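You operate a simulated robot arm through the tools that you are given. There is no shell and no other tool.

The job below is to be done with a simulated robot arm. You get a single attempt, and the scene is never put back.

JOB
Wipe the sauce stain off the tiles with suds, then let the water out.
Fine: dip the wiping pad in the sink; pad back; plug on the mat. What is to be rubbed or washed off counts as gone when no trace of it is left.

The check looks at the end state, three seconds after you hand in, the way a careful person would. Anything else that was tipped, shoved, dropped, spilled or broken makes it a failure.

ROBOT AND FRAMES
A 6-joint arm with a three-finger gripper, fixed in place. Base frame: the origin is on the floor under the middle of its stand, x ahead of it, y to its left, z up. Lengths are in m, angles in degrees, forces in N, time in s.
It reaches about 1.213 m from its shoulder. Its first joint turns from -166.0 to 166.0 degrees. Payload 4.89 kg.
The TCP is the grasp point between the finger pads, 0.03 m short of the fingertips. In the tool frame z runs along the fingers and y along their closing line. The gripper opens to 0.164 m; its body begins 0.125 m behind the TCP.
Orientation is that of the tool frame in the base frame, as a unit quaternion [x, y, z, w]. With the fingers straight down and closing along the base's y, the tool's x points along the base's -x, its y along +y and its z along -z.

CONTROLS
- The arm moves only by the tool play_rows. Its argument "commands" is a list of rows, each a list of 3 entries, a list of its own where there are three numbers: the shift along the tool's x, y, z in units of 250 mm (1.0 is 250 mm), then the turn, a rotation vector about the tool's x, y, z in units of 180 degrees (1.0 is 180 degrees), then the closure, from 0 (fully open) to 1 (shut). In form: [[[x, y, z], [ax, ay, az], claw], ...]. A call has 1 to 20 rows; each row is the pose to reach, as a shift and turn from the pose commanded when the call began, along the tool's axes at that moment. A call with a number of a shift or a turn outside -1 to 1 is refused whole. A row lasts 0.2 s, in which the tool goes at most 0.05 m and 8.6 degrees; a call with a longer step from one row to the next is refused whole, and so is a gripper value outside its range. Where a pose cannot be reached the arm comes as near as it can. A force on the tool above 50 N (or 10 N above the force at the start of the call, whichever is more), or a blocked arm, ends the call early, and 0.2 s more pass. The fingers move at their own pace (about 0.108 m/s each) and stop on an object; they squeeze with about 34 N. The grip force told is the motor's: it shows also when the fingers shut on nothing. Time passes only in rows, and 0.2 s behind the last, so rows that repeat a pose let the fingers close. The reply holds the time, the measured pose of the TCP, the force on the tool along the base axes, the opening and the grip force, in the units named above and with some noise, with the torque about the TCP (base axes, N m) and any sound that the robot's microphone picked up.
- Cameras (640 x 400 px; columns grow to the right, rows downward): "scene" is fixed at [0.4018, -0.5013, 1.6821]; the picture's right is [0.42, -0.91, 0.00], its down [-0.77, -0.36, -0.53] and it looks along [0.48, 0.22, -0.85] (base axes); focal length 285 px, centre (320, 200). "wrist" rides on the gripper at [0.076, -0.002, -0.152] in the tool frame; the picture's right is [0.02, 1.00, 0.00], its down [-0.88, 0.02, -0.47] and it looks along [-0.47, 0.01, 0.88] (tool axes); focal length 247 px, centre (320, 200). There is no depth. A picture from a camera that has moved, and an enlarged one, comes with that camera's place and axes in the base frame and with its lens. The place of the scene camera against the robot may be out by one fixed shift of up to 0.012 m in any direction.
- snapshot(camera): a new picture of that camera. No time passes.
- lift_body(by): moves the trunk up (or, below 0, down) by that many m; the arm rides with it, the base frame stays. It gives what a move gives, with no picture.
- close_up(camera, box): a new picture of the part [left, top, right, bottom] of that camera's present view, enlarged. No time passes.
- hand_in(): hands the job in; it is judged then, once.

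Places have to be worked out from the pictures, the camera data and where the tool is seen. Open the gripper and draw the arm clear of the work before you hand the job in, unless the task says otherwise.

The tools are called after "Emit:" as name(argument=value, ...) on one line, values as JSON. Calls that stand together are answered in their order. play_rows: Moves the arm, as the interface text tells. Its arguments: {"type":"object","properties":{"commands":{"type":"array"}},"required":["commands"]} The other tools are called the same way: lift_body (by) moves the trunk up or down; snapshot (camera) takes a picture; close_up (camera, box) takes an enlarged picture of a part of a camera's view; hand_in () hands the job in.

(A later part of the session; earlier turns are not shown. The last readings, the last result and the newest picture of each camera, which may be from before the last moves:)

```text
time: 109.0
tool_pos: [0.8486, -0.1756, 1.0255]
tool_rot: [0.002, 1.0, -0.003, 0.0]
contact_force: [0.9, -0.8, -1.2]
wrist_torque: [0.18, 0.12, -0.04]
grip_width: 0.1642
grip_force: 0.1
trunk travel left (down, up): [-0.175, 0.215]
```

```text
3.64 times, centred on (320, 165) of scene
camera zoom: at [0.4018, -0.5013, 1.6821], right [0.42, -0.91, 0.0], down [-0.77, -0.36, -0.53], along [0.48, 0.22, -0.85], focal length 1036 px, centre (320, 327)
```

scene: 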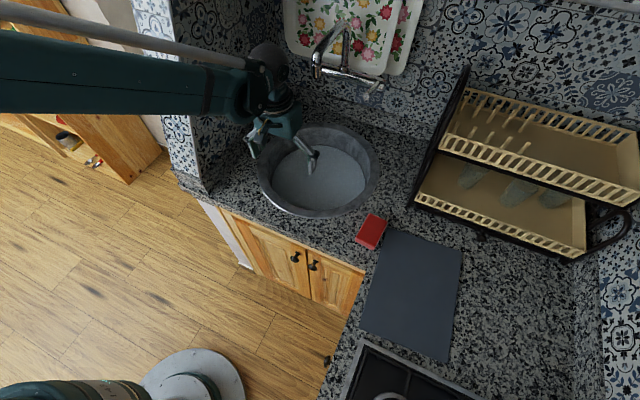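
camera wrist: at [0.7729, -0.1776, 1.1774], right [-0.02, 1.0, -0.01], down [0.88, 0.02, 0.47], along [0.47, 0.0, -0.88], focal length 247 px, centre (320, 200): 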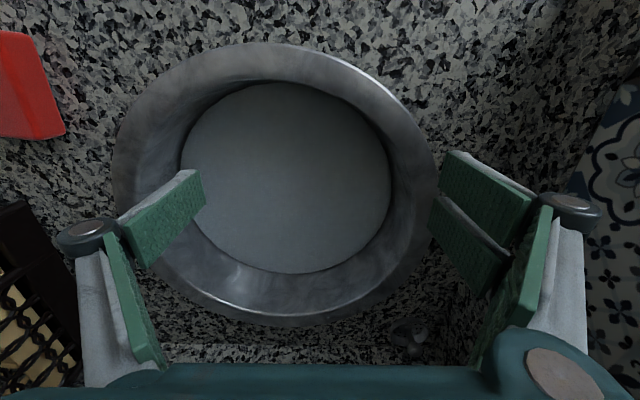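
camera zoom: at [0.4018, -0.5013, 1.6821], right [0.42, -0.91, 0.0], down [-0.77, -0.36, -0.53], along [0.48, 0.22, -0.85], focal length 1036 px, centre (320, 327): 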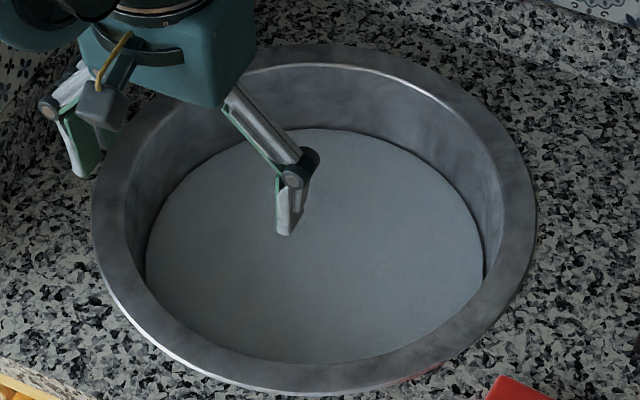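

The corner thing is a perforated strainer, so it can't be what holds the water; the plug must sit in a recess too narrow for the closed fist. I'll probe with a single finger: roll the hand 25° so the lone finger points lowest, with the gripper partly open.

Emit:
play_rows(commands=[[[0, 0, 0], [-0.046, 0, 0], 0.1], [[0, 0, 0], [-0.092, 0, 0], 0.2], [[0, 0, 0], [-0.139, 0, 0], 0.27], [[0, 0, 0], [-0.139, 0, 0], 0.27]])

Emit:
snapshot(camera="wrist")

Emit:
close_up(camera="scene", box=[220, 20, 420, 220])

```text
time: 110.0
tool_pos: [0.8513, -0.1752, 1.0251]
tool_rot: [0.003, 0.977, 0.214, 0.001]
contact_force: [0.1, -0.1, 0.2]
wrist_torque: [0.06, 0.07, 0.01]
grip_width: 0.1197
grip_force: 0.1
trunk travel left (down, up): [-0.175, 0.215]
```

```text
taken
camera wrist: at [0.7743, -0.2415, 1.1622], right [-0.02, 0.91, 0.42], down [0.88, -0.18, 0.44], along [0.48, 0.38, -0.8], focal length 247 px, centre (320, 200)
```

wrist: 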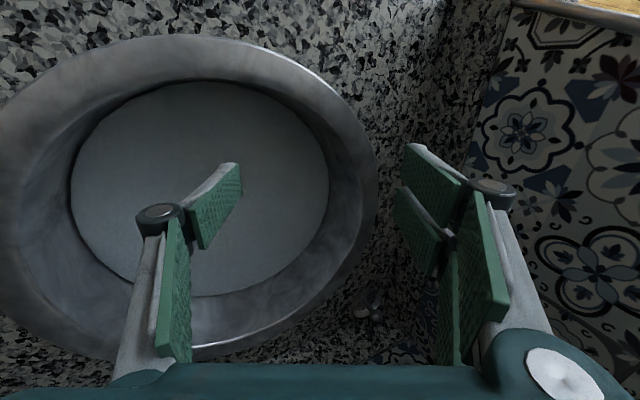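

```text
2.00 times, centred on (320, 120) of scene
camera zoom: at [0.4018, -0.5013, 1.6821], right [0.42, -0.91, 0.0], down [-0.77, -0.36, -0.53], along [0.48, 0.22, -0.85], focal length 570 px, centre (320, 360)
```

zoom: 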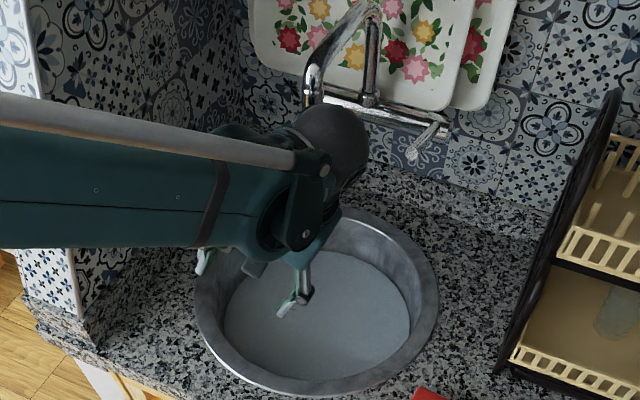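

The lone finger now points lowest. I bring its tip over the sink centre, entering from the front and under the spout.

Emit:
play_rows(commands=[[[0, -0.088, 0.168], [0, 0, 0], 0.27], [[0, -0.177, 0.337], [0, 0, 0], 0.27], [[-0.118, -0.218, 0.428], [0, 0, 0], 0.27], [[-0.236, -0.26, 0.518], [0, 0, 0], 0.27], [[-0.356, -0.306, 0.607], [0, 0, 0], 0.27], [[-0.476, -0.352, 0.697], [0, 0, 0], 0.27]])

Emit:
snapshot(camera="wrist")

Emit:
close_up(camera="scene", box=[220, 20, 420, 220])

```text
time: 111.4
tool_pos: [0.9685, -0.1828, 0.832]
tool_rot: [0.003, 0.977, 0.214, 0.001]
contact_force: [-1.7, 0.0, 1.4]
wrist_torque: [-0.12, -0.15, -0.11]
grip_width: 0.1194
grip_force: 0.1
trunk travel left (down, up): [-0.175, 0.215]
```

```text
taken
camera wrist: at [0.8913, -0.2489, 0.9689], right [-0.02, 0.91, 0.42], down [0.88, -0.18, 0.44], along [0.48, 0.37, -0.8], focal length 247 px, centre (320, 200)
```

wrist: 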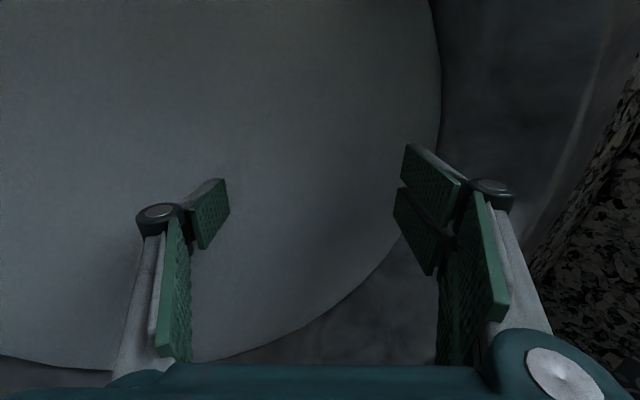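

```text
2.00 times, centred on (320, 120) of scene
camera zoom: at [0.4018, -0.5013, 1.6821], right [0.42, -0.91, 0.0], down [-0.77, -0.36, -0.53], along [0.48, 0.22, -0.85], focal length 570 px, centre (320, 360)
```

zoom: 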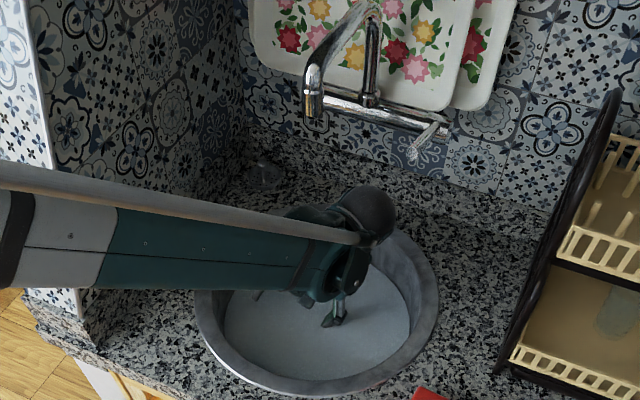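

The lone fingertip is near the sink centre and just under water. I lower it straight down in 4 mm steps.

Emit:
play_rows(commands=[[[0, -0.0067, 0.0145], [0, 0, 0], 0.27], [[0, -0.0134, 0.029], [0, 0, 0], 0.27], [[0, -0.02, 0.0435], [0, 0, 0], 0.27], [[0, -0.0268, 0.058], [0, 0, 0], 0.27], [[0, -0.0335, 0.0726], [0, 0, 0], 0.27], [[0, -0.0402, 0.087], [0, 0, 0], 0.27], [[0, -0.047, 0.1017], [0, 0, 0], 0.27], [[0, -0.0535, 0.116], [0, 0, 0], 0.27], [[0, -0.06, 0.1307], [0, 0, 0], 0.27], [[0, -0.067, 0.145], [0, 0, 0], 0.27], [[0, -0.074, 0.16], [0, 0, 0], 0.27], [[0, -0.08, 0.174], [0, 0, 0], 0.27], [[0, -0.087, 0.189], [0, 0, 0], 0.27], [[0, -0.094, 0.203], [0, 0, 0], 0.27], [[0, -0.1, 0.218], [0, 0, 0], 0.27]])

```text
time: 114.6
tool_pos: [0.9694, -0.1823, 0.7733]
tool_rot: [0.001, 0.977, 0.214, 0.002]
contact_force: [10.7, 2.4, 37.6]
wrist_torque: [2.07, 0.26, -0.46]
grip_width: 0.1417
grip_force: 16.3
trunk travel left (down, up): [-0.175, 0.215]
```

The lone finger went to about z 0.727 – some 2 cm below the flat bottom felt by the fist (0.746) – and the load came from the other fingers on the bowl wall. So there is a recess at the centre. I raise 4 cm and probe 5 cm further front for comparison.

Emit:
play_rows(commands=[[[0, 0.02, -0.0435], [0, 0, 0], 0.27], [[0, 0.0402, -0.087], [0, 0, 0], 0.27], [[0, 0.067, -0.145], [0, 0, 0], 0.27], [[0.1, 0.067, -0.145], [0, 0, 0], 0.27], [[0.2, 0.067, -0.145], [0, 0, 0], 0.27], [[0.2, 0.06, -0.1307], [0, 0, 0], 0.27], [[0.2, 0.0535, -0.116], [0, 0, 0], 0.27], [[0.2, 0.047, -0.1017], [0, 0, 0], 0.27], [[0.2, 0.0402, -0.087], [0, 0, 0], 0.27], [[0.2, 0.0335, -0.0726], [0, 0, 0], 0.27], [[0.2, 0.0268, -0.058], [0, 0, 0], 0.27], [[0.2, 0.02, -0.0435], [0, 0, 0], 0.27], [[0.2, 0.0134, -0.029], [0, 0, 0], 0.27]])

```text
time: 117.4
tool_pos: [0.9188, -0.1829, 0.7792]
tool_rot: [0.002, 0.977, 0.215, 0.001]
contact_force: [-0.1, -2.1, 4.7]
wrist_torque: [-0.27, 0.0, -0.04]
grip_width: 0.1277
grip_force: 1.4
trunk travel left (down, up): [-0.175, 0.215]
```

The partly open finger just yields, so that depth reading isn't reliable. I'll close the fist (rigid) while keeping the 25° roll so the lone finger's tip is the lowest point, and probe again at the centre.

Emit:
play_rows(commands=[[[0, 0.033, -0.0726], [0, 0, 0], 0.27], [[0, 0.067, -0.145], [0, 0, 0], 0.27], [[0, 0.084, -0.182], [0, 0, 0], 0.6], [[-0.1, -0.017, -0.228], [0, 0, 0], 1], [[-0.204, -0.118, -0.274], [0, 0, 0], 1], [[-0.204, -0.118, -0.274], [0, 0, 0], 1], [[-0.204, -0.118, -0.274], [0, 0, 0], 1]])

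Emit:
snapshot(camera="wrist")

```text
time: 119.0
tool_pos: [0.9703, -0.239, 0.828]
tool_rot: [0.003, 0.977, 0.214, -0.001]
contact_force: [0.3, 0.4, -1.1]
wrist_torque: [0.02, 0.08, 0.03]
grip_width: 0.0001
grip_force: 33.5
trunk travel left (down, up): [-0.175, 0.215]
```

```text
taken
camera wrist: at [0.8932, -0.3045, 0.9653], right [-0.02, 0.91, 0.42], down [0.88, -0.18, 0.44], along [0.48, 0.37, -0.8], focal length 247 px, centre (320, 200)
```

wrist: 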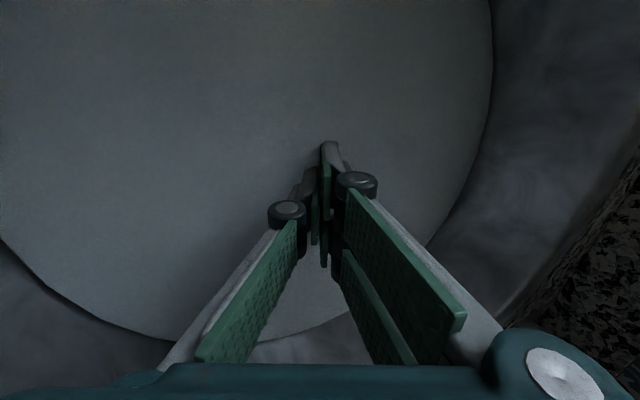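

Now lower the tilted fist at the centre.

Emit:
play_rows(commands=[[[0, -0.0134, 0.029], [0, 0, 0], 1], [[0, -0.0268, 0.058], [0, 0, 0], 1], [[0, -0.0402, 0.087], [0, 0, 0], 1], [[0, -0.0535, 0.116], [0, 0, 0], 1], [[0, -0.067, 0.145], [0, 0, 0], 1], [[0, -0.074, 0.16], [0, 0, 0], 1], [[0, -0.08, 0.174], [0, 0, 0], 1], [[0, -0.087, 0.189], [0, 0, 0], 1], [[0, -0.094, 0.203], [0, 0, 0], 1], [[0, -0.1, 0.218], [0, 0, 0], 1], [[0, -0.107, 0.232], [0, 0, 0], 1], [[0, -0.114, 0.247], [0, 0, 0], 1]])

```text
time: 121.0
tool_pos: [0.971, -0.2386, 0.7781]
tool_rot: [0.002, 0.977, 0.215, 0.003]
contact_force: [-5.3, -1.2, 30.1]
wrist_torque: [0.06, 0.19, 0.02]
grip_width: 0.0
grip_force: 34.1
trunk travel left (down, up): [-0.175, 0.215]
stopped in row 10: the force on the tool passed its limit at 58 N (the readings are from after the stop); the commanded pose is now the measured one
```

The centre is flat there too – no recess. Before more probing I look again at other candidate objects around the sink and rack.

Emit:
close_up(camera="scene", box=[400, 150, 500, 260])

Emit:
close_up(camera="scene", box=[250, 90, 390, 220])

Emit:
close_up(camera="scene", box=[420, 60, 640, 270])

Emit:
close_up(camera="scene", box=[250, 0, 420, 110])

```text
3.64 times, centred on (450, 205) of scene
camera zoom: at [0.4018, -0.5013, 1.6821], right [0.42, -0.91, 0.0], down [-0.77, -0.36, -0.53], along [0.48, 0.22, -0.85], focal length 1036 px, centre (-153, 182)
```

zoom: 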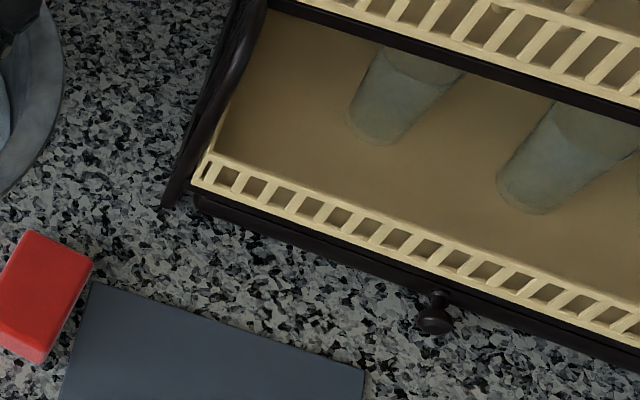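

```text
3.08 times, centred on (320, 155) of scene
camera zoom: at [0.4018, -0.5013, 1.6821], right [0.42, -0.91, 0.0], down [-0.77, -0.36, -0.53], along [0.48, 0.22, -0.85], focal length 876 px, centre (320, 338)
```

zoom: 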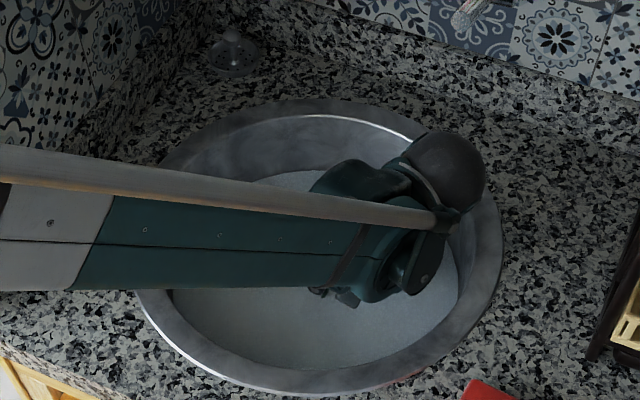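

```text
1.90 times, centred on (530, 165) of scene
camera zoom: at [0.4018, -0.5013, 1.6821], right [0.42, -0.91, 0.0], down [-0.77, -0.36, -0.53], along [0.48, 0.22, -0.85], focal length 543 px, centre (-80, 267)
```

zoom: 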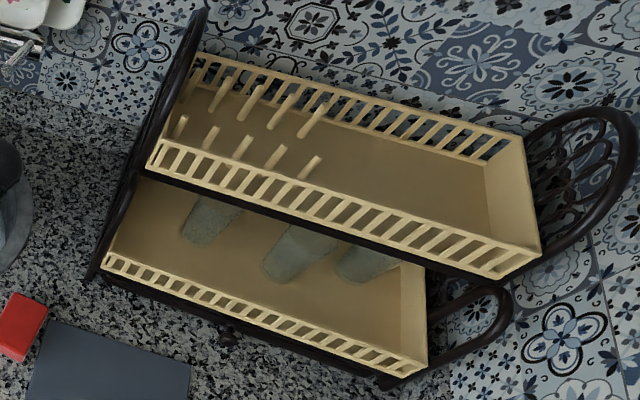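

```text
3.64 times, centred on (335, 55) of scene
camera zoom: at [0.4018, -0.5013, 1.6821], right [0.42, -0.91, 0.0], down [-0.77, -0.36, -0.53], along [0.48, 0.22, -0.85], focal length 1036 px, centre (266, 727)
```

zoom: 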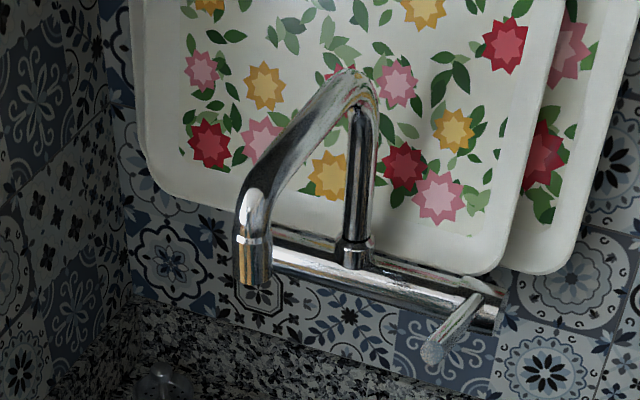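

No other plug candidate around. It's possible my first sideways rake dragged a loose plug along to the +y wall, where it stopped. To tell, I untilt the hand and check where the wall stops the fist on the opposite (-y) side at the same height.

Emit:
play_rows(commands=[[[0, 0.03, -0.06], [0, 0, 0], 1], [[0, 0.05, -0.109], [0.046, 0, 0], 1], [[0, 0.05, -0.109], [0.092, 0, 0], 1], [[0, 0.05, -0.109], [0.139, 0, 0], 1], [[0, 0.05, -0.109], [0.139, 0, 0], 1]])

```text
time: 122.2
tool_pos: [0.9718, -0.2384, 0.8057]
tool_rot: [0.002, 1.0, -0.004, 0.002]
contact_force: [0.1, -0.2, 0.5]
wrist_torque: [-0.04, -0.05, -0.01]
grip_width: 0.0
grip_force: 33.6
trunk travel left (down, up): [-0.175, 0.215]
```

Now rake toward -y at the same height until something stops the fist.

Emit:
play_rows(commands=[[[0, -0.1, 0.059], [0, 0, 0], 1], [[0, -0.2, 0.059], [0, 0, 0], 1], [[0, -0.25, 0.059], [0, 0, 0], 1], [[0, -0.28, 0.059], [0, 0, 0], 1], [[0, -0.31, 0.059], [0, 0, 0], 1], [[0, -0.34, 0.059], [0, 0, 0], 1], [[0, -0.37, 0.059], [0, 0, 0], 1], [[0, -0.4, 0.059], [0, 0, 0], 1], [[0, -0.43, 0.059], [0, 0, 0], 1], [[0, -0.46, 0.059], [0, 0, 0], 1], [[0, -0.49, 0.059], [0, 0, 0], 1]])

```text
time: 124.7
tool_pos: [0.9698, -0.3611, 0.791]
tool_rot: [0.001, 1.0, -0.002, 0.001]
contact_force: [0.0, 0.3, 0.2]
wrist_torque: [-0.02, 0.0, 0.01]
grip_width: 0.0
grip_force: 34.8
trunk travel left (down, up): [-0.175, 0.215]
```

There is no stop on the -y side even 13 cm from the centre, while on the +y side the fist was stopped at 9.6 cm – so something stands near y -0.11. I go there above the water and probe straight down.

Emit:
play_rows(commands=[[[0, 0.05, -0.1], [0, 0, 0], 1], [[0, 0.2, -0.2], [0, 0, 0], 1], [[0, 0.38, -0.24], [0, 0, 0], 1], [[0, 0.56, -0.24], [0, 0, 0], 1], [[0, 0.74, -0.24], [0, 0, 0], 1], [[0, 0.9, -0.24], [0, 0, 0], 1], [[0, 0.99, -0.24], [0, 0, 0], 1]])

Emit:
snapshot(camera="wrist")

```text
time: 126.2
tool_pos: [0.9718, -0.1143, 0.8484]
tool_rot: [0.002, 1.0, -0.001, 0.002]
contact_force: [0.0, -0.5, 0.0]
wrist_torque: [0.13, 0.0, 0.01]
grip_width: 0.0
grip_force: 33.9
trunk travel left (down, up): [-0.175, 0.215]
```

```text
taken
camera wrist: at [0.8956, -0.1164, 1.0005], right [-0.02, 1.0, 0.0], down [0.88, 0.02, 0.48], along [0.48, 0.0, -0.88], focal length 247 px, centre (320, 200)
```

wrist: 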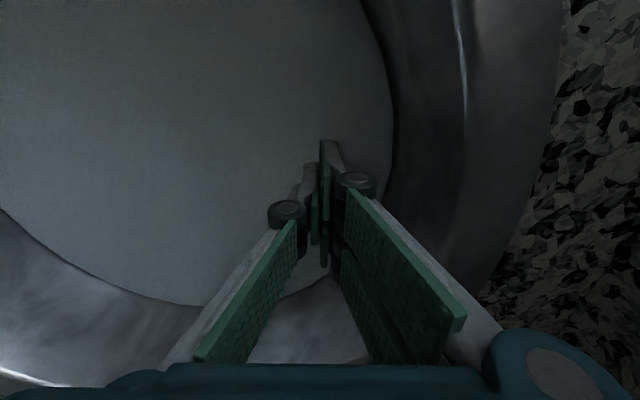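

Probing straight down here.

Emit:
play_rows(commands=[[[0, 0, 0.04], [0, 0, 0], 1], [[0, 0, 0.08], [0, 0, 0], 1], [[0, 0, 0.1], [0, 0, 0], 1], [[0, 0, 0.12], [0, 0, 0], 1], [[0, 0, 0.135], [0, 0, 0], 1], [[0, 0, 0.15], [0, 0, 0], 1], [[0, 0, 0.165], [0, 0, 0], 1], [[0, 0, 0.18], [0, 0, 0], 1], [[0, 0, 0.195], [0, 0, 0], 1], [[0, 0, 0.21], [0, 0, 0], 1], [[0, 0, 0.225], [0, 0, 0], 1], [[0, 0, 0.24], [0, 0, 0], 1], [[0, 0, 0.255], [0, 0, 0], 1], [[0, 0, 0.27], [0, 0, 0], 1], [[0, 0, 0.285], [0, 0, 0], 1]])

```text
time: 127.9
tool_pos: [0.9721, -0.114, 0.8115]
tool_rot: [0.003, 1.0, -0.003, 0.002]
contact_force: [-3.2, 0.4, 35.7]
wrist_torque: [-0.04, 0.33, -0.08]
grip_width: 0.0059
grip_force: 34.1
trunk travel left (down, up): [-0.175, 0.215]
stopped in row 8: the force on the tool passed its limit at 57 N (the readings are from after the stop); the commanded pose is now the measured one
```

Found it: a small vertical object with its top about 35 mm above the floor at roughly (0.966, -0.115), right under the fist – the plug's knob. I raise clear of the water and turn the hand 90° so the fingers close along x, which leaves room beside the bowl wall.

Emit:
play_rows(commands=[[[0, 0, -0.1], [0, 0, 0], 1], [[0, 0, -0.2], [0, 0, -0.04], 1], [[0, 0, -0.22], [0, 0, -0.085], 1], [[0, 0, -0.22], [0, 0, -0.13], 1], [[0, 0, -0.22], [0, 0, -0.175], 1], [[0, 0, -0.22], [0, 0, -0.22], 1], [[0, 0, -0.22], [0, 0, -0.265], 1], [[0, 0, -0.22], [0, 0, -0.31], 1], [[0, 0, -0.22], [0, 0, -0.355], 1], [[0, 0, -0.22], [0, 0, -0.4], 1], [[0, 0, -0.22], [0, 0, -0.445], 1], [[0, 0, -0.22], [0, 0, -0.49], 1], [[0, 0, -0.22], [0, 0, -0.5], 1]])

Emit:
snapshot(camera="wrist")

Emit:
close_up(camera="scene", box=[220, 20, 420, 220])

```text
time: 130.7
tool_pos: [0.9729, -0.1117, 0.8642]
tool_rot: [-0.706, 0.708, -0.003, 0.001]
contact_force: [1.3, 0.3, -0.8]
wrist_torque: [-0.01, -0.02, -0.01]
grip_width: 0.0
grip_force: 34.5
trunk travel left (down, up): [-0.175, 0.215]
```

```text
taken
camera wrist: at [0.9734, -0.1896, 1.0166], right [-1.0, -0.02, 0.0], down [-0.02, 0.88, 0.47], along [-0.01, 0.47, -0.88], focal length 247 px, centre (320, 200)
```

wrist: 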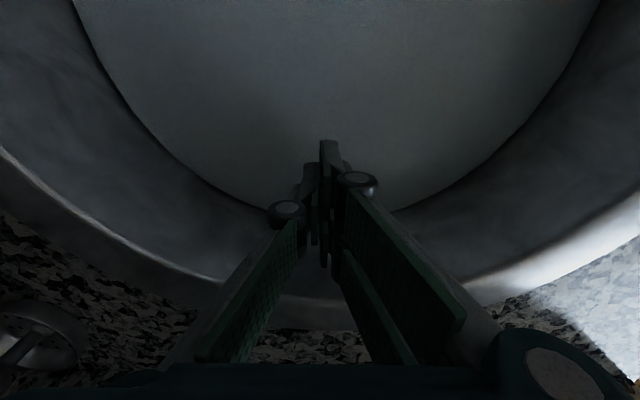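

```text
2.00 times, centred on (320, 120) of scene
camera zoom: at [0.4018, -0.5013, 1.6821], right [0.42, -0.91, 0.0], down [-0.77, -0.36, -0.53], along [0.48, 0.22, -0.85], focal length 570 px, centre (320, 360)
```

zoom: 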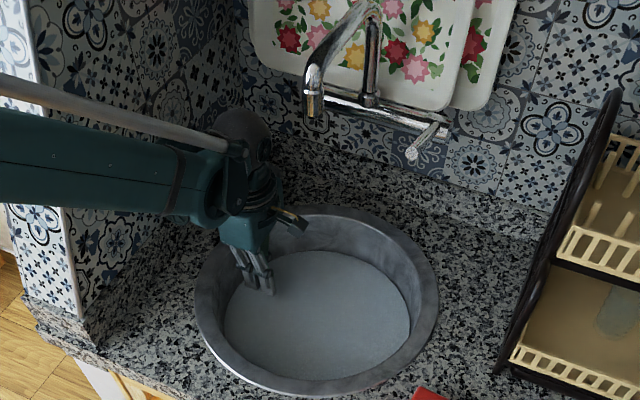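

Hand turned; now it opens along x. I open to about 10 cm, centre on the knob and lower so the fingers straddle it.

Emit:
play_rows(commands=[[[0.013, 0.026, 0], [0, 0, 0], 0.7], [[0.013, 0.026, 0], [0, 0, 0], 0.4], [[0.013, 0.026, 0], [0, 0, 0], 0.4], [[0.013, 0.026, 0.08], [0, 0, 0], 0.4], [[0.013, 0.026, 0.16], [0, 0, 0], 0.4], [[0.013, 0.026, 0.22], [0, 0, 0], 0.4], [[0.013, 0.026, 0.257], [0, 0, 0], 0.4], [[0.013, 0.026, 0.275], [0, 0, 0], 0.4]])

```text
time: 132.5
tool_pos: [0.9664, -0.117, 0.7953]
tool_rot: [-0.705, 0.709, -0.003, 0.0]
contact_force: [0.4, -0.1, 0.0]
wrist_torque: [0.0, -0.02, 0.0]
grip_width: 0.0985
grip_force: 0.0
trunk travel left (down, up): [-0.175, 0.215]
```

No contact while straddling. I close gently around the knob.

Emit:
play_rows(commands=[[[0, 0, 0], [0, 0, 0], 0.55], [[0, 0, 0], [0, 0, 0], 0.7], [[0, 0, 0], [0, 0, 0], 0.85], [[0, 0, 0], [0, 0, 0], 1], [[0, 0, 0], [0, 0, 0], 1], [[0, 0, 0], [0, 0, 0], 1]])

```text
time: 133.9
tool_pos: [0.9661, -0.117, 0.7956]
tool_rot: [-0.705, 0.709, -0.003, -0.001]
contact_force: [-1.6, -1.0, 0.3]
wrist_torque: [-0.1, 0.01, 0.01]
grip_width: 0.0227
grip_force: 33.8
trunk travel left (down, up): [-0.175, 0.215]
```

Gripped something 2.3 cm thick – the plug's knob. I pull straight up gently.

Emit:
play_rows(commands=[[[0, 0, -0.01], [0, 0, 0], 1], [[0, 0, -0.02], [0, 0, 0], 1], [[0, 0, -0.04], [0, 0, 0], 1], [[0, 0, -0.06], [0, 0, 0], 1], [[0, 0, -0.08], [0, 0, 0], 1]])

Emit:
close_up(camera="scene", box=[220, 80, 400, 220])

```text
time: 135.1
tool_pos: [0.968, -0.1175, 0.816]
tool_rot: [-0.705, 0.709, -0.003, 0.0]
contact_force: [0.1, -0.7, -0.4]
wrist_torque: [0.0, 0.01, 0.0]
grip_width: 0.0229
grip_force: 34.1
trunk travel left (down, up): [-0.175, 0.215]
```

```text
2.86 times, centred on (310, 150) of scene
camera zoom: at [0.4018, -0.5013, 1.6821], right [0.42, -0.91, 0.0], down [-0.77, -0.36, -0.53], along [0.48, 0.22, -0.85], focal length 814 px, centre (349, 343)
```

zoom: 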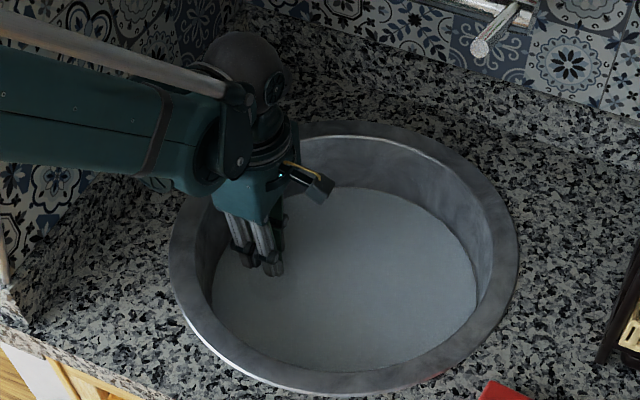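

Still gripped after 2 cm of lift. I continue lifting and watch.

Emit:
play_rows(commands=[[[0, 0, -0.04], [0, 0, 0], 1], [[0, 0, -0.1], [0, 0, 0], 1], [[0, 0, -0.16], [0, 0, 0], 1], [[0, 0, -0.22], [0, 0, 0], 1], [[0, 0, -0.28], [0, 0, 0], 1]])

Emit:
close_up(camera="scene", box=[220, 80, 400, 220])

Emit:
snapshot(camera="wrist")

```text
time: 136.3
tool_pos: [0.9675, -0.1176, 0.8852]
tool_rot: [-0.705, 0.709, -0.004, 0.0]
contact_force: [-0.3, -0.6, -0.3]
wrist_torque: [0.01, 0.02, 0.0]
grip_width: 0.023
grip_force: 34.0
trunk travel left (down, up): [-0.175, 0.215]
```

```text
2.86 times, centred on (310, 150) of scene
camera zoom: at [0.4018, -0.5013, 1.6821], right [0.42, -0.91, 0.0], down [-0.77, -0.36, -0.53], along [0.48, 0.22, -0.85], focal length 814 px, centre (349, 343)
```

zoom: 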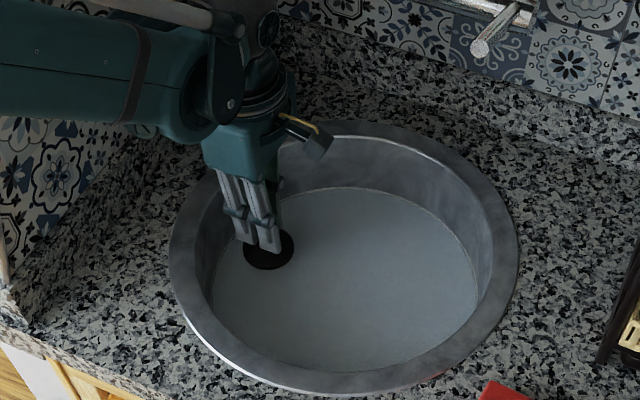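

```text
taken
camera wrist: at [0.9676, -0.1946, 1.0377], right [-1.0, -0.02, 0.0], down [-0.02, 0.88, 0.47], along [-0.01, 0.47, -0.88], focal length 247 px, centre (320, 200)
```

wrist: 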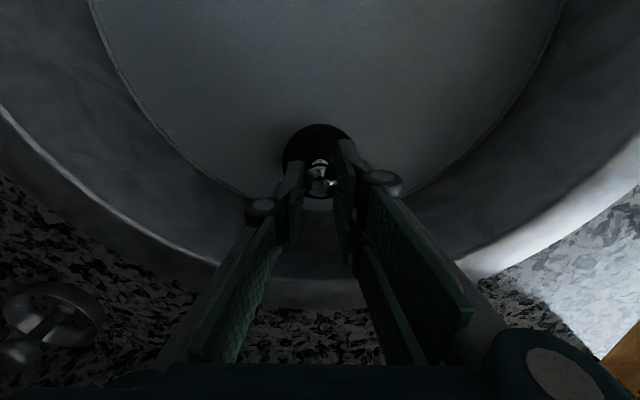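

The black plug with its metal knob is out. I hold it over the basin a few seconds to let it drip and see the water go down.

Emit:
play_rows(commands=[[[0, 0, -0.06], [0, 0, 0], 1], [[0, 0, -0.06], [0, 0, 0], 1], [[0, 0, -0.06], [0, 0, 0], 1], [[0, 0, -0.06], [0, 0, 0], 1], [[0, 0, -0.06], [0, 0, 0], 1], [[0, 0, -0.06], [0, 0, 0], 1], [[0, 0, -0.06], [0, 0, 0], 1], [[0, 0, -0.06], [0, 0, 0], 1], [[0, 0, -0.06], [0, 0, 0], 1], [[0, 0, -0.06], [0, 0, 0], 1]])

Emit:
close_up(camera="scene", box=[220, 80, 400, 220])

Emit:
close_up(camera="wrist", box=[240, 100, 400, 220])

```text
time: 138.5
tool_pos: [0.9663, -0.1173, 0.8998]
tool_rot: [-0.705, 0.709, -0.003, -0.001]
contact_force: [0.0, -1.4, -0.5]
wrist_torque: [-0.03, 0.03, 0.01]
grip_width: 0.0231
grip_force: 33.6
trunk travel left (down, up): [-0.175, 0.215]
```

```text
2.86 times, centred on (310, 150) of scene
camera zoom: at [0.4018, -0.5013, 1.6821], right [0.42, -0.91, 0.0], down [-0.77, -0.36, -0.53], along [0.48, 0.22, -0.85], focal length 814 px, centre (349, 343)
```

zoom: 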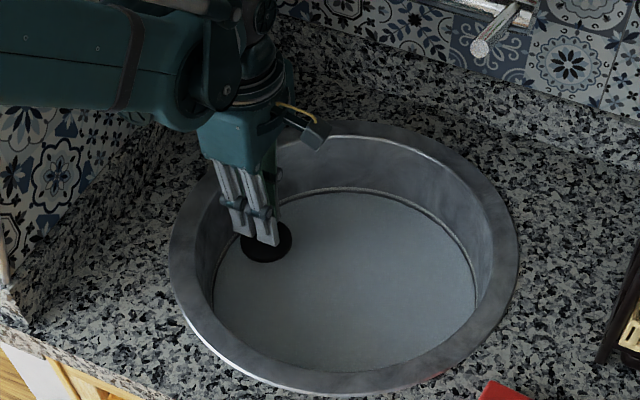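

```text
3.33 times, centred on (320, 160) of wrist
camera zoom: at [0.967, -0.1931, 1.0528], right [-1.0, -0.02, 0.0], down [-0.02, 0.88, 0.47], along [0.0, 0.47, -0.88], focal length 823 px, centre (320, 333)
```

zoom: 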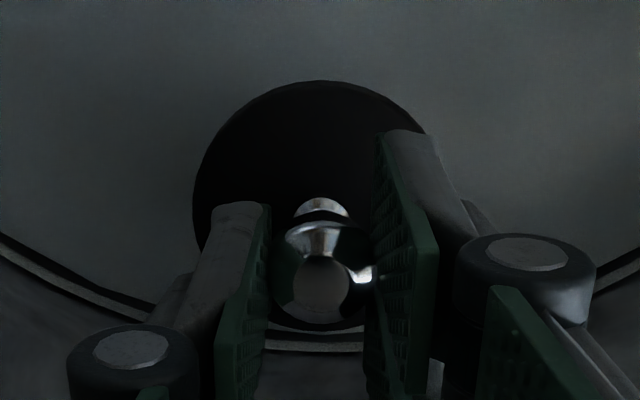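

The water is going down, leaving just a line at its former level. I now carry the plug back toward the front and up, away from the spout.

Emit:
play_rows(commands=[[[0, 0.06, -0.12], [0, 0, 0], 1], [[0, 0.18, -0.22], [0, 0, 0], 1], [[0, 0.32, -0.32], [0, 0, 0], 1], [[0, 0.46, -0.42], [0, 0, 0], 1], [[0, 0.584, -0.5], [0, 0, 0], 1]])

Emit:
snapshot(camera="scene")

Emit:
snapshot(camera="wrist")

```text
time: 139.7
tool_pos: [0.8213, -0.1144, 1.0243]
tool_rot: [-0.706, 0.708, -0.003, -0.001]
contact_force: [2.1, -0.2, -1.1]
wrist_torque: [0.02, 0.18, 0.03]
grip_width: 0.0231
grip_force: 34.2
trunk travel left (down, up): [-0.175, 0.215]
```

```text
taken
```

scene: 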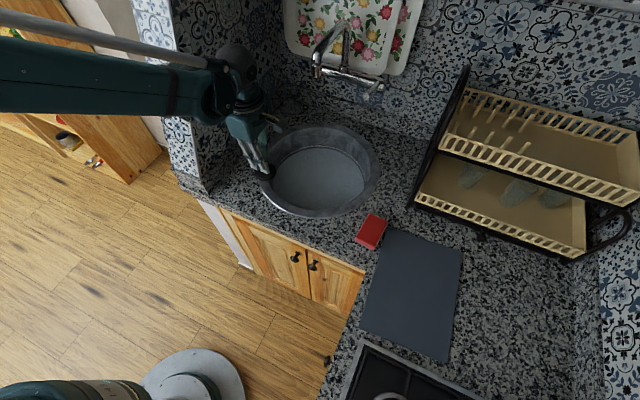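

```text
taken
camera wrist: at [0.8229, -0.1914, 1.1771], right [-1.0, -0.02, 0.0], down [-0.02, 0.88, 0.47], along [-0.01, 0.47, -0.88], focal length 247 px, centre (320, 200)
```

wrist: 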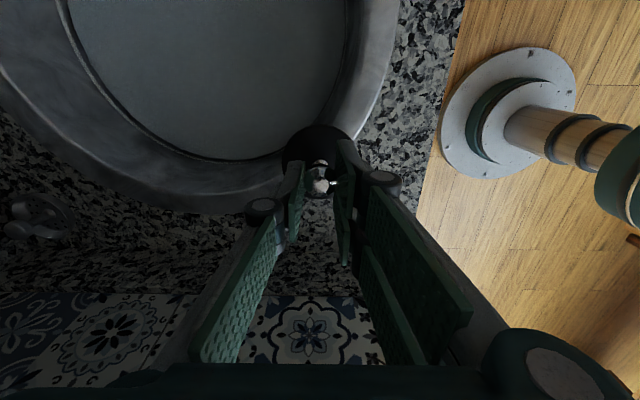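

The plug hangs securely. I carry it toward the mat side, turning the hand back half-way on the way.

Emit:
play_rows(commands=[[[0.13, 0.017, -0.01], [0, 0, 0.036], 1], [[0.27, 0.034, -0.02], [0, 0, 0.072], 1], [[0.41, 0.051, -0.03], [0, 0, 0.108], 1], [[0.55, 0.068, -0.04], [0, 0, 0.144], 1], [[0.69, 0.085, -0.05], [0, 0, 0.18], 1], [[0.83, 0.1, -0.06], [0, 0, 0.216], 1], [[0.96, 0.12, -0.08], [0, 0, 0.25], 1]])

Emit:
snapshot(camera="scene")

```text
time: 141.3
tool_pos: [0.7883, -0.3542, 1.044]
tool_rot: [-0.38, 0.925, -0.003, 0.0]
contact_force: [-0.6, 1.1, 0.0]
wrist_torque: [-0.21, 0.06, 0.0]
grip_width: 0.0229
grip_force: 33.8
trunk travel left (down, up): [-0.175, 0.215]
```

```text
taken
```

scene: 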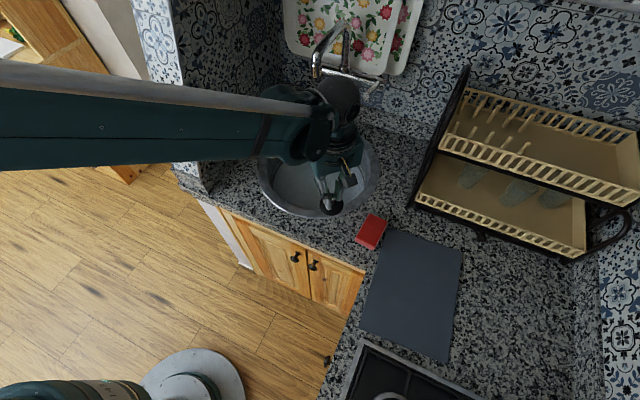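

I continue toward the mat, turning the rest of the way.

Emit:
play_rows(commands=[[[0.11, -0.065, 0], [0, 0, 0.035], 1], [[0.22, -0.13, 0], [0, 0, 0.07], 1], [[0.34, -0.195, 0], [0, 0, 0.106], 1], [[0.45, -0.26, 0], [0, 0, 0.142], 1], [[0.56, -0.325, 0], [0, 0, 0.178], 1], [[0.68, -0.39, 0], [0, 0, 0.213], 1], [[0.79, -0.457, 0], [0, 0, 0.248], 1]])

Emit:
snapshot(camera="scene")

Emit:
snapshot(camera="wrist")

```text
time: 142.9
tool_pos: [0.7297, -0.5744, 1.0475]
tool_rot: [0.0, 1.0, -0.003, 0.002]
contact_force: [0.6, 1.2, -0.7]
wrist_torque: [-0.16, 0.03, 0.0]
grip_width: 0.0226
grip_force: 34.2
trunk travel left (down, up): [-0.175, 0.215]
```

```text
taken
```

scene: 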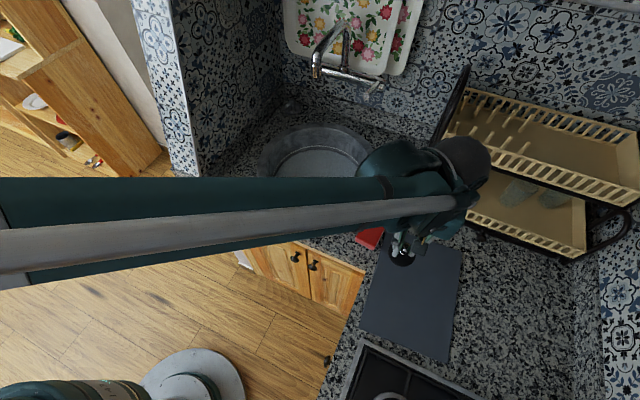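

```text
taken
camera wrist: at [0.6527, -0.5763, 1.1993], right [-0.02, 1.0, -0.01], down [0.88, 0.02, 0.48], along [0.48, 0.01, -0.88], focal length 247 px, centre (320, 200)
```

wrist: 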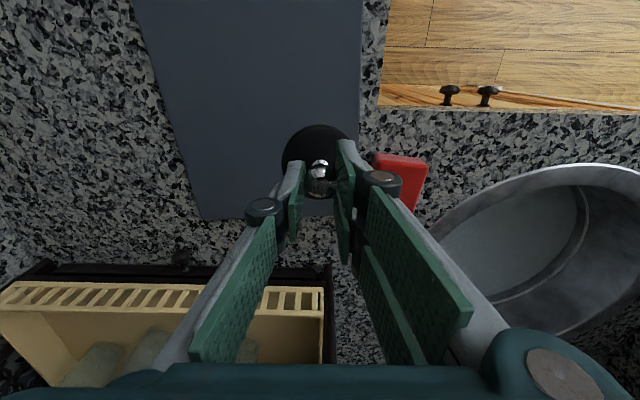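

Over the mat's near corner. I move to the mat's middle (about 0.70, -0.65).

Emit:
play_rows(commands=[[[0.06, -0.15, 0.04], [0, 0, 0], 1], [[0.12, -0.3, 0.1], [0, 0, 0], 1], [[0.12, -0.3, 0.16], [0, 0, 0], 1]])

Emit:
snapshot(camera="scene")

Emit:
snapshot(camera="wrist")

```text
time: 143.7
tool_pos: [0.6984, -0.6508, 1.0064]
tool_rot: [-0.001, 1.0, -0.003, 0.002]
contact_force: [-0.7, 0.4, -0.1]
wrist_torque: [-0.03, -0.02, 0.02]
grip_width: 0.0226
grip_force: 34.0
trunk travel left (down, up): [-0.175, 0.215]
```

```text
taken
```

scene: 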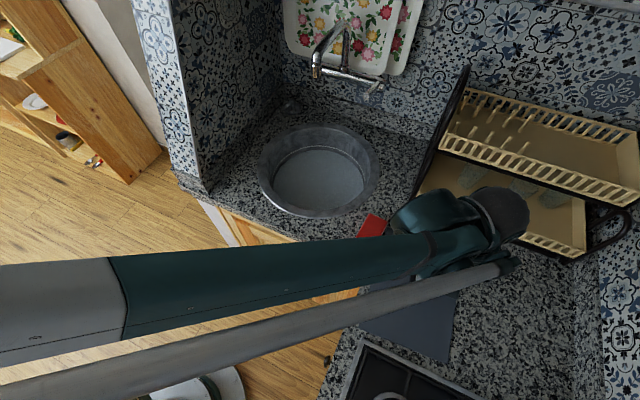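

```text
taken
camera wrist: at [0.6212, -0.6529, 1.1577], right [-0.02, 1.0, -0.01], down [0.88, 0.02, 0.48], along [0.48, 0.01, -0.88], focal length 247 px, centre (320, 200)
```

wrist: 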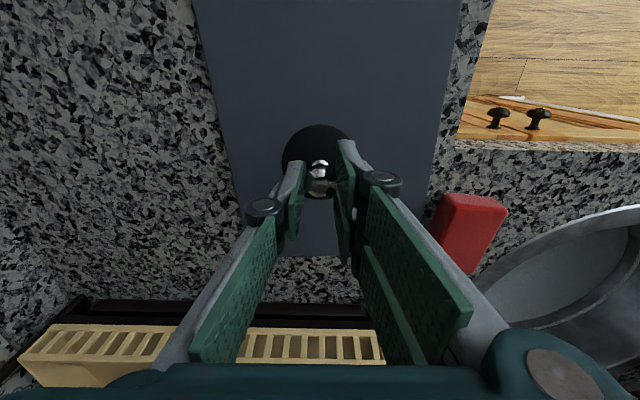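

Centred over the mat. I lower, first to about TCP 0.98, then in small steps until the plug touches.

Emit:
play_rows(commands=[[[0, 0, 0.06], [0, 0, 0], 1], [[0, 0, 0.11], [0, 0, 0], 1], [[0, 0, 0.122], [0, 0, 0], 1], [[0, 0, 0.134], [0, 0, 0], 1], [[0, 0, 0.146], [0, 0, 0], 1]])

Emit:
close_up(camera="wrist", box=[240, 90, 400, 230])

```text
time: 144.9
tool_pos: [0.6993, -0.6506, 0.9697]
tool_rot: [-0.001, 1.0, -0.003, 0.002]
contact_force: [1.0, 1.2, -0.8]
wrist_torque: [-0.02, -0.01, 0.0]
grip_width: 0.0228
grip_force: 33.8
trunk travel left (down, up): [-0.175, 0.215]
```

```text
2.86 times, centred on (320, 160) of wrist
camera zoom: at [0.6221, -0.6529, 1.1215], right [-0.02, 1.0, 0.0], down [0.88, 0.02, 0.48], along [0.48, 0.01, -0.88], focal length 706 px, centre (320, 314)
```

zoom: 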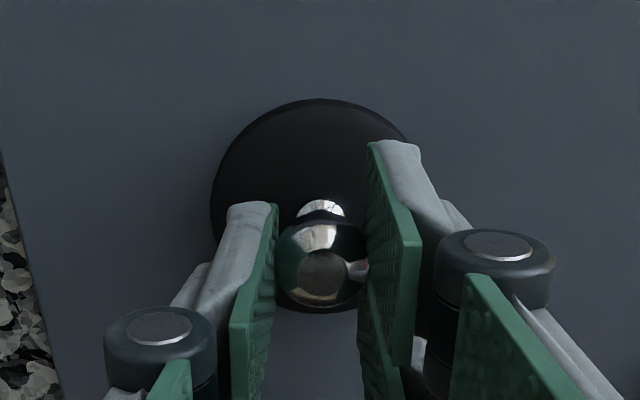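

No contact yet; I continue in 2 mm steps.

Emit:
play_rows(commands=[[[0, 0, 0.008], [0, 0, 0], 1], [[0, 0, 0.016], [0, 0, 0], 1], [[0, 0, 0.024], [0, 0, 0], 1], [[0, 0, 0.032], [0, 0, 0], 1]])

```text
time: 145.8
tool_pos: [0.6985, -0.6505, 0.966]
tool_rot: [-0.001, 1.0, -0.004, 0.002]
contact_force: [-1.3, 0.9, 30.6]
wrist_torque: [0.17, 0.3, 0.03]
grip_width: 0.0225
grip_force: 33.9
trunk travel left (down, up): [-0.175, 0.215]
stopped in row 4: the force on the tool passed its limit at 56 N (the readings are from after the stop); the commanded pose is now the measured one
```

The plug stands on the mat. I unload a millimetre, open, and lift straight up.

Emit:
play_rows(commands=[[[0, 0, -0.003], [0, 0, 0], 1], [[0, 0, -0.003], [0, 0, 0], 0.85], [[0, 0, -0.003], [0, 0, 0], 0.7], [[0, 0, -0.003], [0, 0, 0], 0.5], [[0, 0, -0.003], [0, 0, 0], 0.4], [[0, 0, -0.05], [0, 0, 0], 0.4], [[0, 0, -0.18], [0, 0, 0], 0.2], [[0, 0, -0.34], [0, 0, 0], 0], [[0, 0, -0.5], [0, 0, 0], 0]])

Emit:
snapshot(camera="wrist")

Emit:
snapshot(camera="scene")

```text
time: 147.8
tool_pos: [0.7003, -0.6482, 1.0876]
tool_rot: [-0.001, 1.0, -0.003, 0.003]
contact_force: [1.1, -1.0, -0.9]
wrist_torque: [0.12, 0.11, -0.02]
grip_width: 0.1641
grip_force: 0.0
trunk travel left (down, up): [-0.175, 0.215]
```

```text
taken
camera wrist: at [0.6233, -0.6511, 1.2393], right [-0.02, 1.0, -0.01], down [0.88, 0.02, 0.48], along [0.48, 0.01, -0.88], focal length 247 px, centre (320, 200)
```

wrist: 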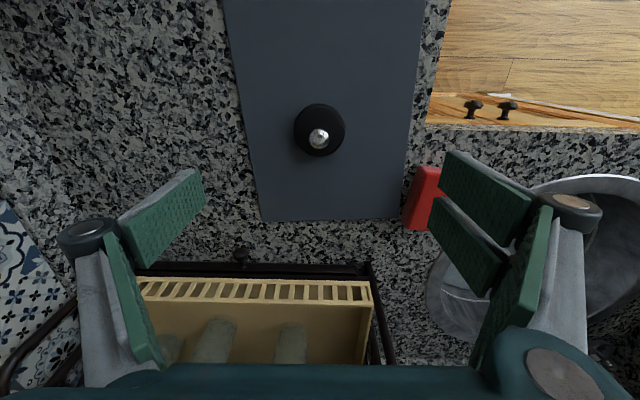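

```text
taken
```

scene: 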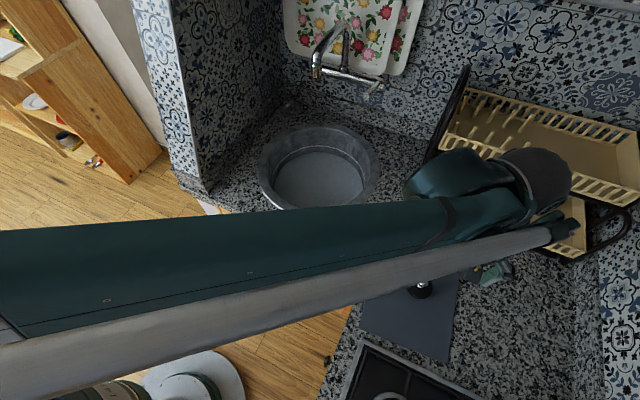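

The plug stands upright on the mat. I raise the arm and draw it back toward its starting pose.

Emit:
play_rows(commands=[[[0, 0, -0.17], [0, 0, 0], 0], [[0.04, 0, -0.34], [0, 0, 0], 0], [[0.08, 0.04, -0.51], [0, 0, 0], 0], [[0.12, 0.1, -0.68], [0, 0, 0], 0], [[0.16, 0.2, -0.82], [0, 0, 0], 0], [[0.2, 0.36, -0.86], [0, 0, 0], 0], [[0.24, 0.54, -0.88], [0, 0, 0], 0], [[0.28, 0.72, -0.9], [0, 0, 0], 0], [[0.32, 0.9, -0.9], [0, 0, 0], 0]])

Emit:
snapshot(camera="scene")

```text
time: 149.8
tool_pos: [0.6175, -0.4246, 1.3115]
tool_rot: [-0.001, 1.0, -0.003, 0.003]
contact_force: [0.5, -1.2, -0.7]
wrist_torque: [0.2, 0.12, -0.02]
grip_width: 0.1638
grip_force: 0.0
trunk travel left (down, up): [-0.175, 0.215]
```

```text
taken
```

scene: 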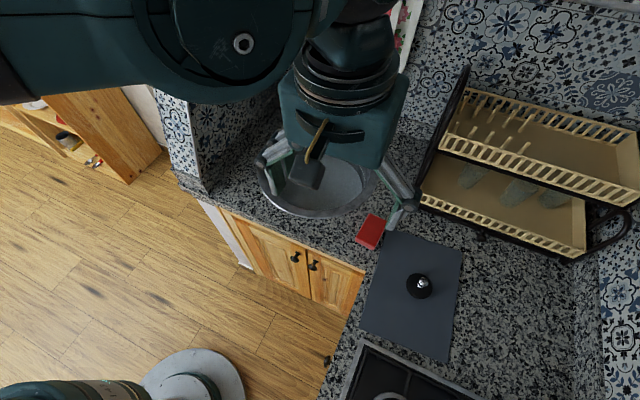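

Continuing back to the starting pose so the sink and tiles are unobstructed.

Emit:
play_rows(commands=[[[0, 0.18, 0], [0, 0, 0], 0], [[0, 0.36, 0], [0, 0, 0], 0], [[0, 0.54, 0], [0, 0, 0], 0], [[0, 0.72, 0], [0, 0, 0], 0], [[0, 0.9, 0], [0, 0, 0], 0], [[0, 0.99, 0], [0, 0, 0], 0]])

Emit:
play_rows(commands=[[[0, 0.1, -0.02], [0, 0, 0], 0], [[0, 0.2, -0.04], [0, 0, 0], 0], [[0, 0.2, -0.04], [0, 0, 0], 0]])

Emit:
snapshot(camera="scene")

Emit:
snapshot(camera="wrist")

Emit:
close_up(camera="scene", box=[230, 80, 470, 250])

Emit:
close_up(camera="scene", box=[160, 60, 320, 160])

```text
time: 151.2
tool_pos: [0.6153, -0.1757, 1.3092]
tool_rot: [-0.001, 1.0, -0.004, 0.003]
contact_force: [0.8, -1.6, -0.8]
wrist_torque: [0.12, 0.0, 0.03]
grip_width: 0.1639
grip_force: 0.0
trunk travel left (down, up): [-0.175, 0.215]
```

```text
time: 152.1
tool_pos: [0.6176, -0.1256, 1.32]
tool_rot: [0.0, 1.0, -0.003, 0.002]
contact_force: [0.6, -0.1, -0.1]
wrist_torque: [0.02, -0.04, 0.01]
grip_width: 0.1639
grip_force: 0.0
trunk travel left (down, up): [-0.175, 0.215]
```

```text
taken
```

scene: 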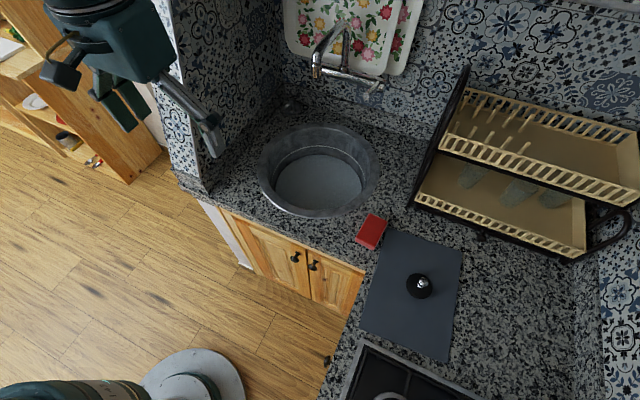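

```text
taken
camera wrist: at [0.5405, -0.1272, 1.4713], right [-0.02, 1.0, -0.01], down [0.88, 0.02, 0.48], along [0.48, 0.01, -0.88], focal length 247 px, centre (320, 200)
```

wrist: 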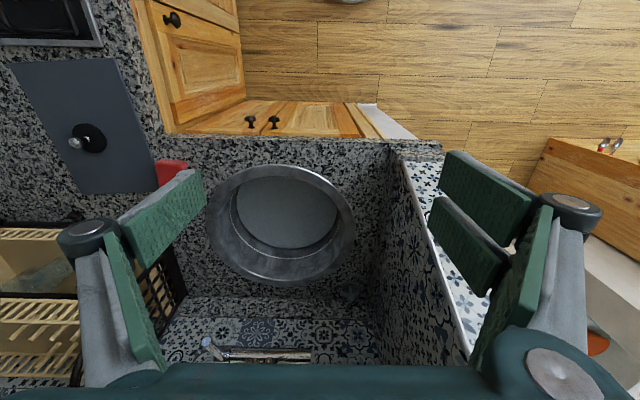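

```text
2.35 times, centred on (350, 165) of scene
camera zoom: at [0.4018, -0.5013, 1.6821], right [0.42, -0.91, 0.0], down [-0.77, -0.36, -0.53], along [0.48, 0.22, -0.85], focal length 670 px, centre (249, 282)
```

zoom: 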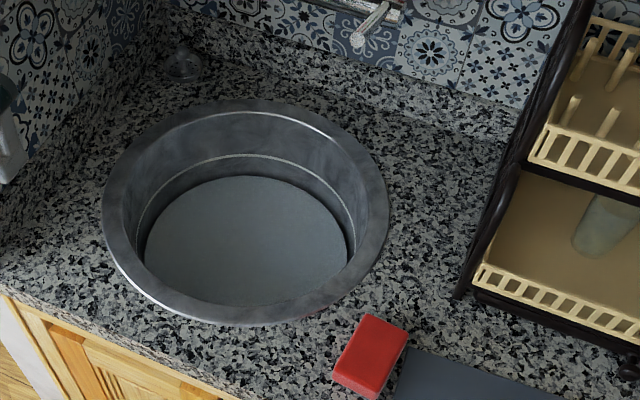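

```text
4.00 times, centred on (240, 110) of scene
camera zoom: at [0.4018, -0.5013, 1.6821], right [0.42, -0.91, 0.0], down [-0.77, -0.36, -0.53], along [0.48, 0.22, -0.85], focal length 1140 px, centre (640, 560)
```

zoom: 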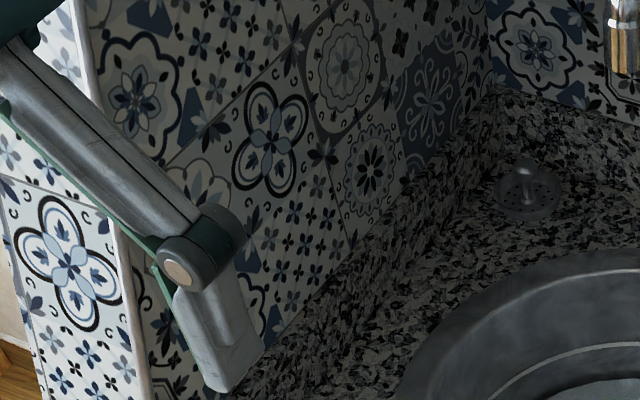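

The tiles are clean, the pad is back, the plug is on the mat and the water is draining. I hold still and let time pass until the basin is empty.

Emit:
play_rows(commands=[[[0, 0, 0], [0, 0, 0], 0], [[0, 0, 0], [0, 0, 0], 0], [[0, 0, 0], [0, 0, 0], 0], [[0, 0, 0], [0, 0, 0], 0], [[0, 0, 0], [0, 0, 0], 0], [[0, 0, 0], [0, 0, 0], 0], [[0, 0, 0], [0, 0, 0], 0], [[0, 0, 0], [0, 0, 0], 0], [[0, 0, 0], [0, 0, 0], 0], [[0, 0, 0], [0, 0, 0], 0], [[0, 0, 0], [0, 0, 0], 0], [[0, 0, 0], [0, 0, 0], 0], [[0, 0, 0], [0, 0, 0], 0], [[0, 0, 0], [0, 0, 0], 0], [[0, 0, 0], [0, 0, 0], 0], [[0, 0, 0], [0, 0, 0], 0], [[0, 0, 0], [0, 0, 0], 0], [[0, 0, 0], [0, 0, 0], 0], [[0, 0, 0], [0, 0, 0], 0], [[0, 0, 0], [0, 0, 0], 0]])

Emit:
play_rows(commands=[[[0, 0, 0], [0, 0, 0], 0], [[0, 0, 0], [0, 0, 0], 0], [[0, 0, 0], [0, 0, 0], 0], [[0, 0, 0], [0, 0, 0], 0], [[0, 0, 0], [0, 0, 0], 0], [[0, 0, 0], [0, 0, 0], 0], [[0, 0, 0], [0, 0, 0], 0], [[0, 0, 0], [0, 0, 0], 0], [[0, 0, 0], [0, 0, 0], 0], [[0, 0, 0], [0, 0, 0], 0], [[0, 0, 0], [0, 0, 0], 0], [[0, 0, 0], [0, 0, 0], 0], [[0, 0, 0], [0, 0, 0], 0], [[0, 0, 0], [0, 0, 0], 0], [[0, 0, 0], [0, 0, 0], 0], [[0, 0, 0], [0, 0, 0], 0], [[0, 0, 0], [0, 0, 0], 0], [[0, 0, 0], [0, 0, 0], 0], [[0, 0, 0], [0, 0, 0], 0], [[0, 0, 0], [0, 0, 0], 0]])

Emit:
close_up(camera="scene", box=[230, 80, 470, 250])

```text
time: 156.2
tool_pos: [0.6185, -0.1255, 1.3196]
tool_rot: [-0.002, 1.0, -0.002, 0.002]
contact_force: [-0.4, 0.2, 0.8]
wrist_torque: [0.02, 0.02, -0.04]
grip_width: 0.1637
grip_force: 0.1
trunk travel left (down, up): [-0.175, 0.215]
```

```text
time: 160.4
tool_pos: [0.6189, -0.1254, 1.3193]
tool_rot: [0.0, 1.0, -0.003, 0.002]
contact_force: [-0.3, -0.4, 0.2]
wrist_torque: [0.02, -0.02, 0.01]
grip_width: 0.1641
grip_force: 0.1
trunk travel left (down, up): [-0.175, 0.215]
```

```text
2.35 times, centred on (350, 165) of scene
camera zoom: at [0.4018, -0.5013, 1.6821], right [0.42, -0.91, 0.0], down [-0.77, -0.36, -0.53], along [0.48, 0.22, -0.85], focal length 670 px, centre (249, 282)
```

zoom: 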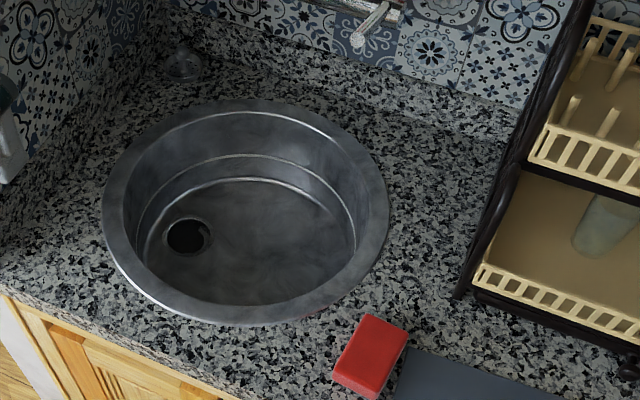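

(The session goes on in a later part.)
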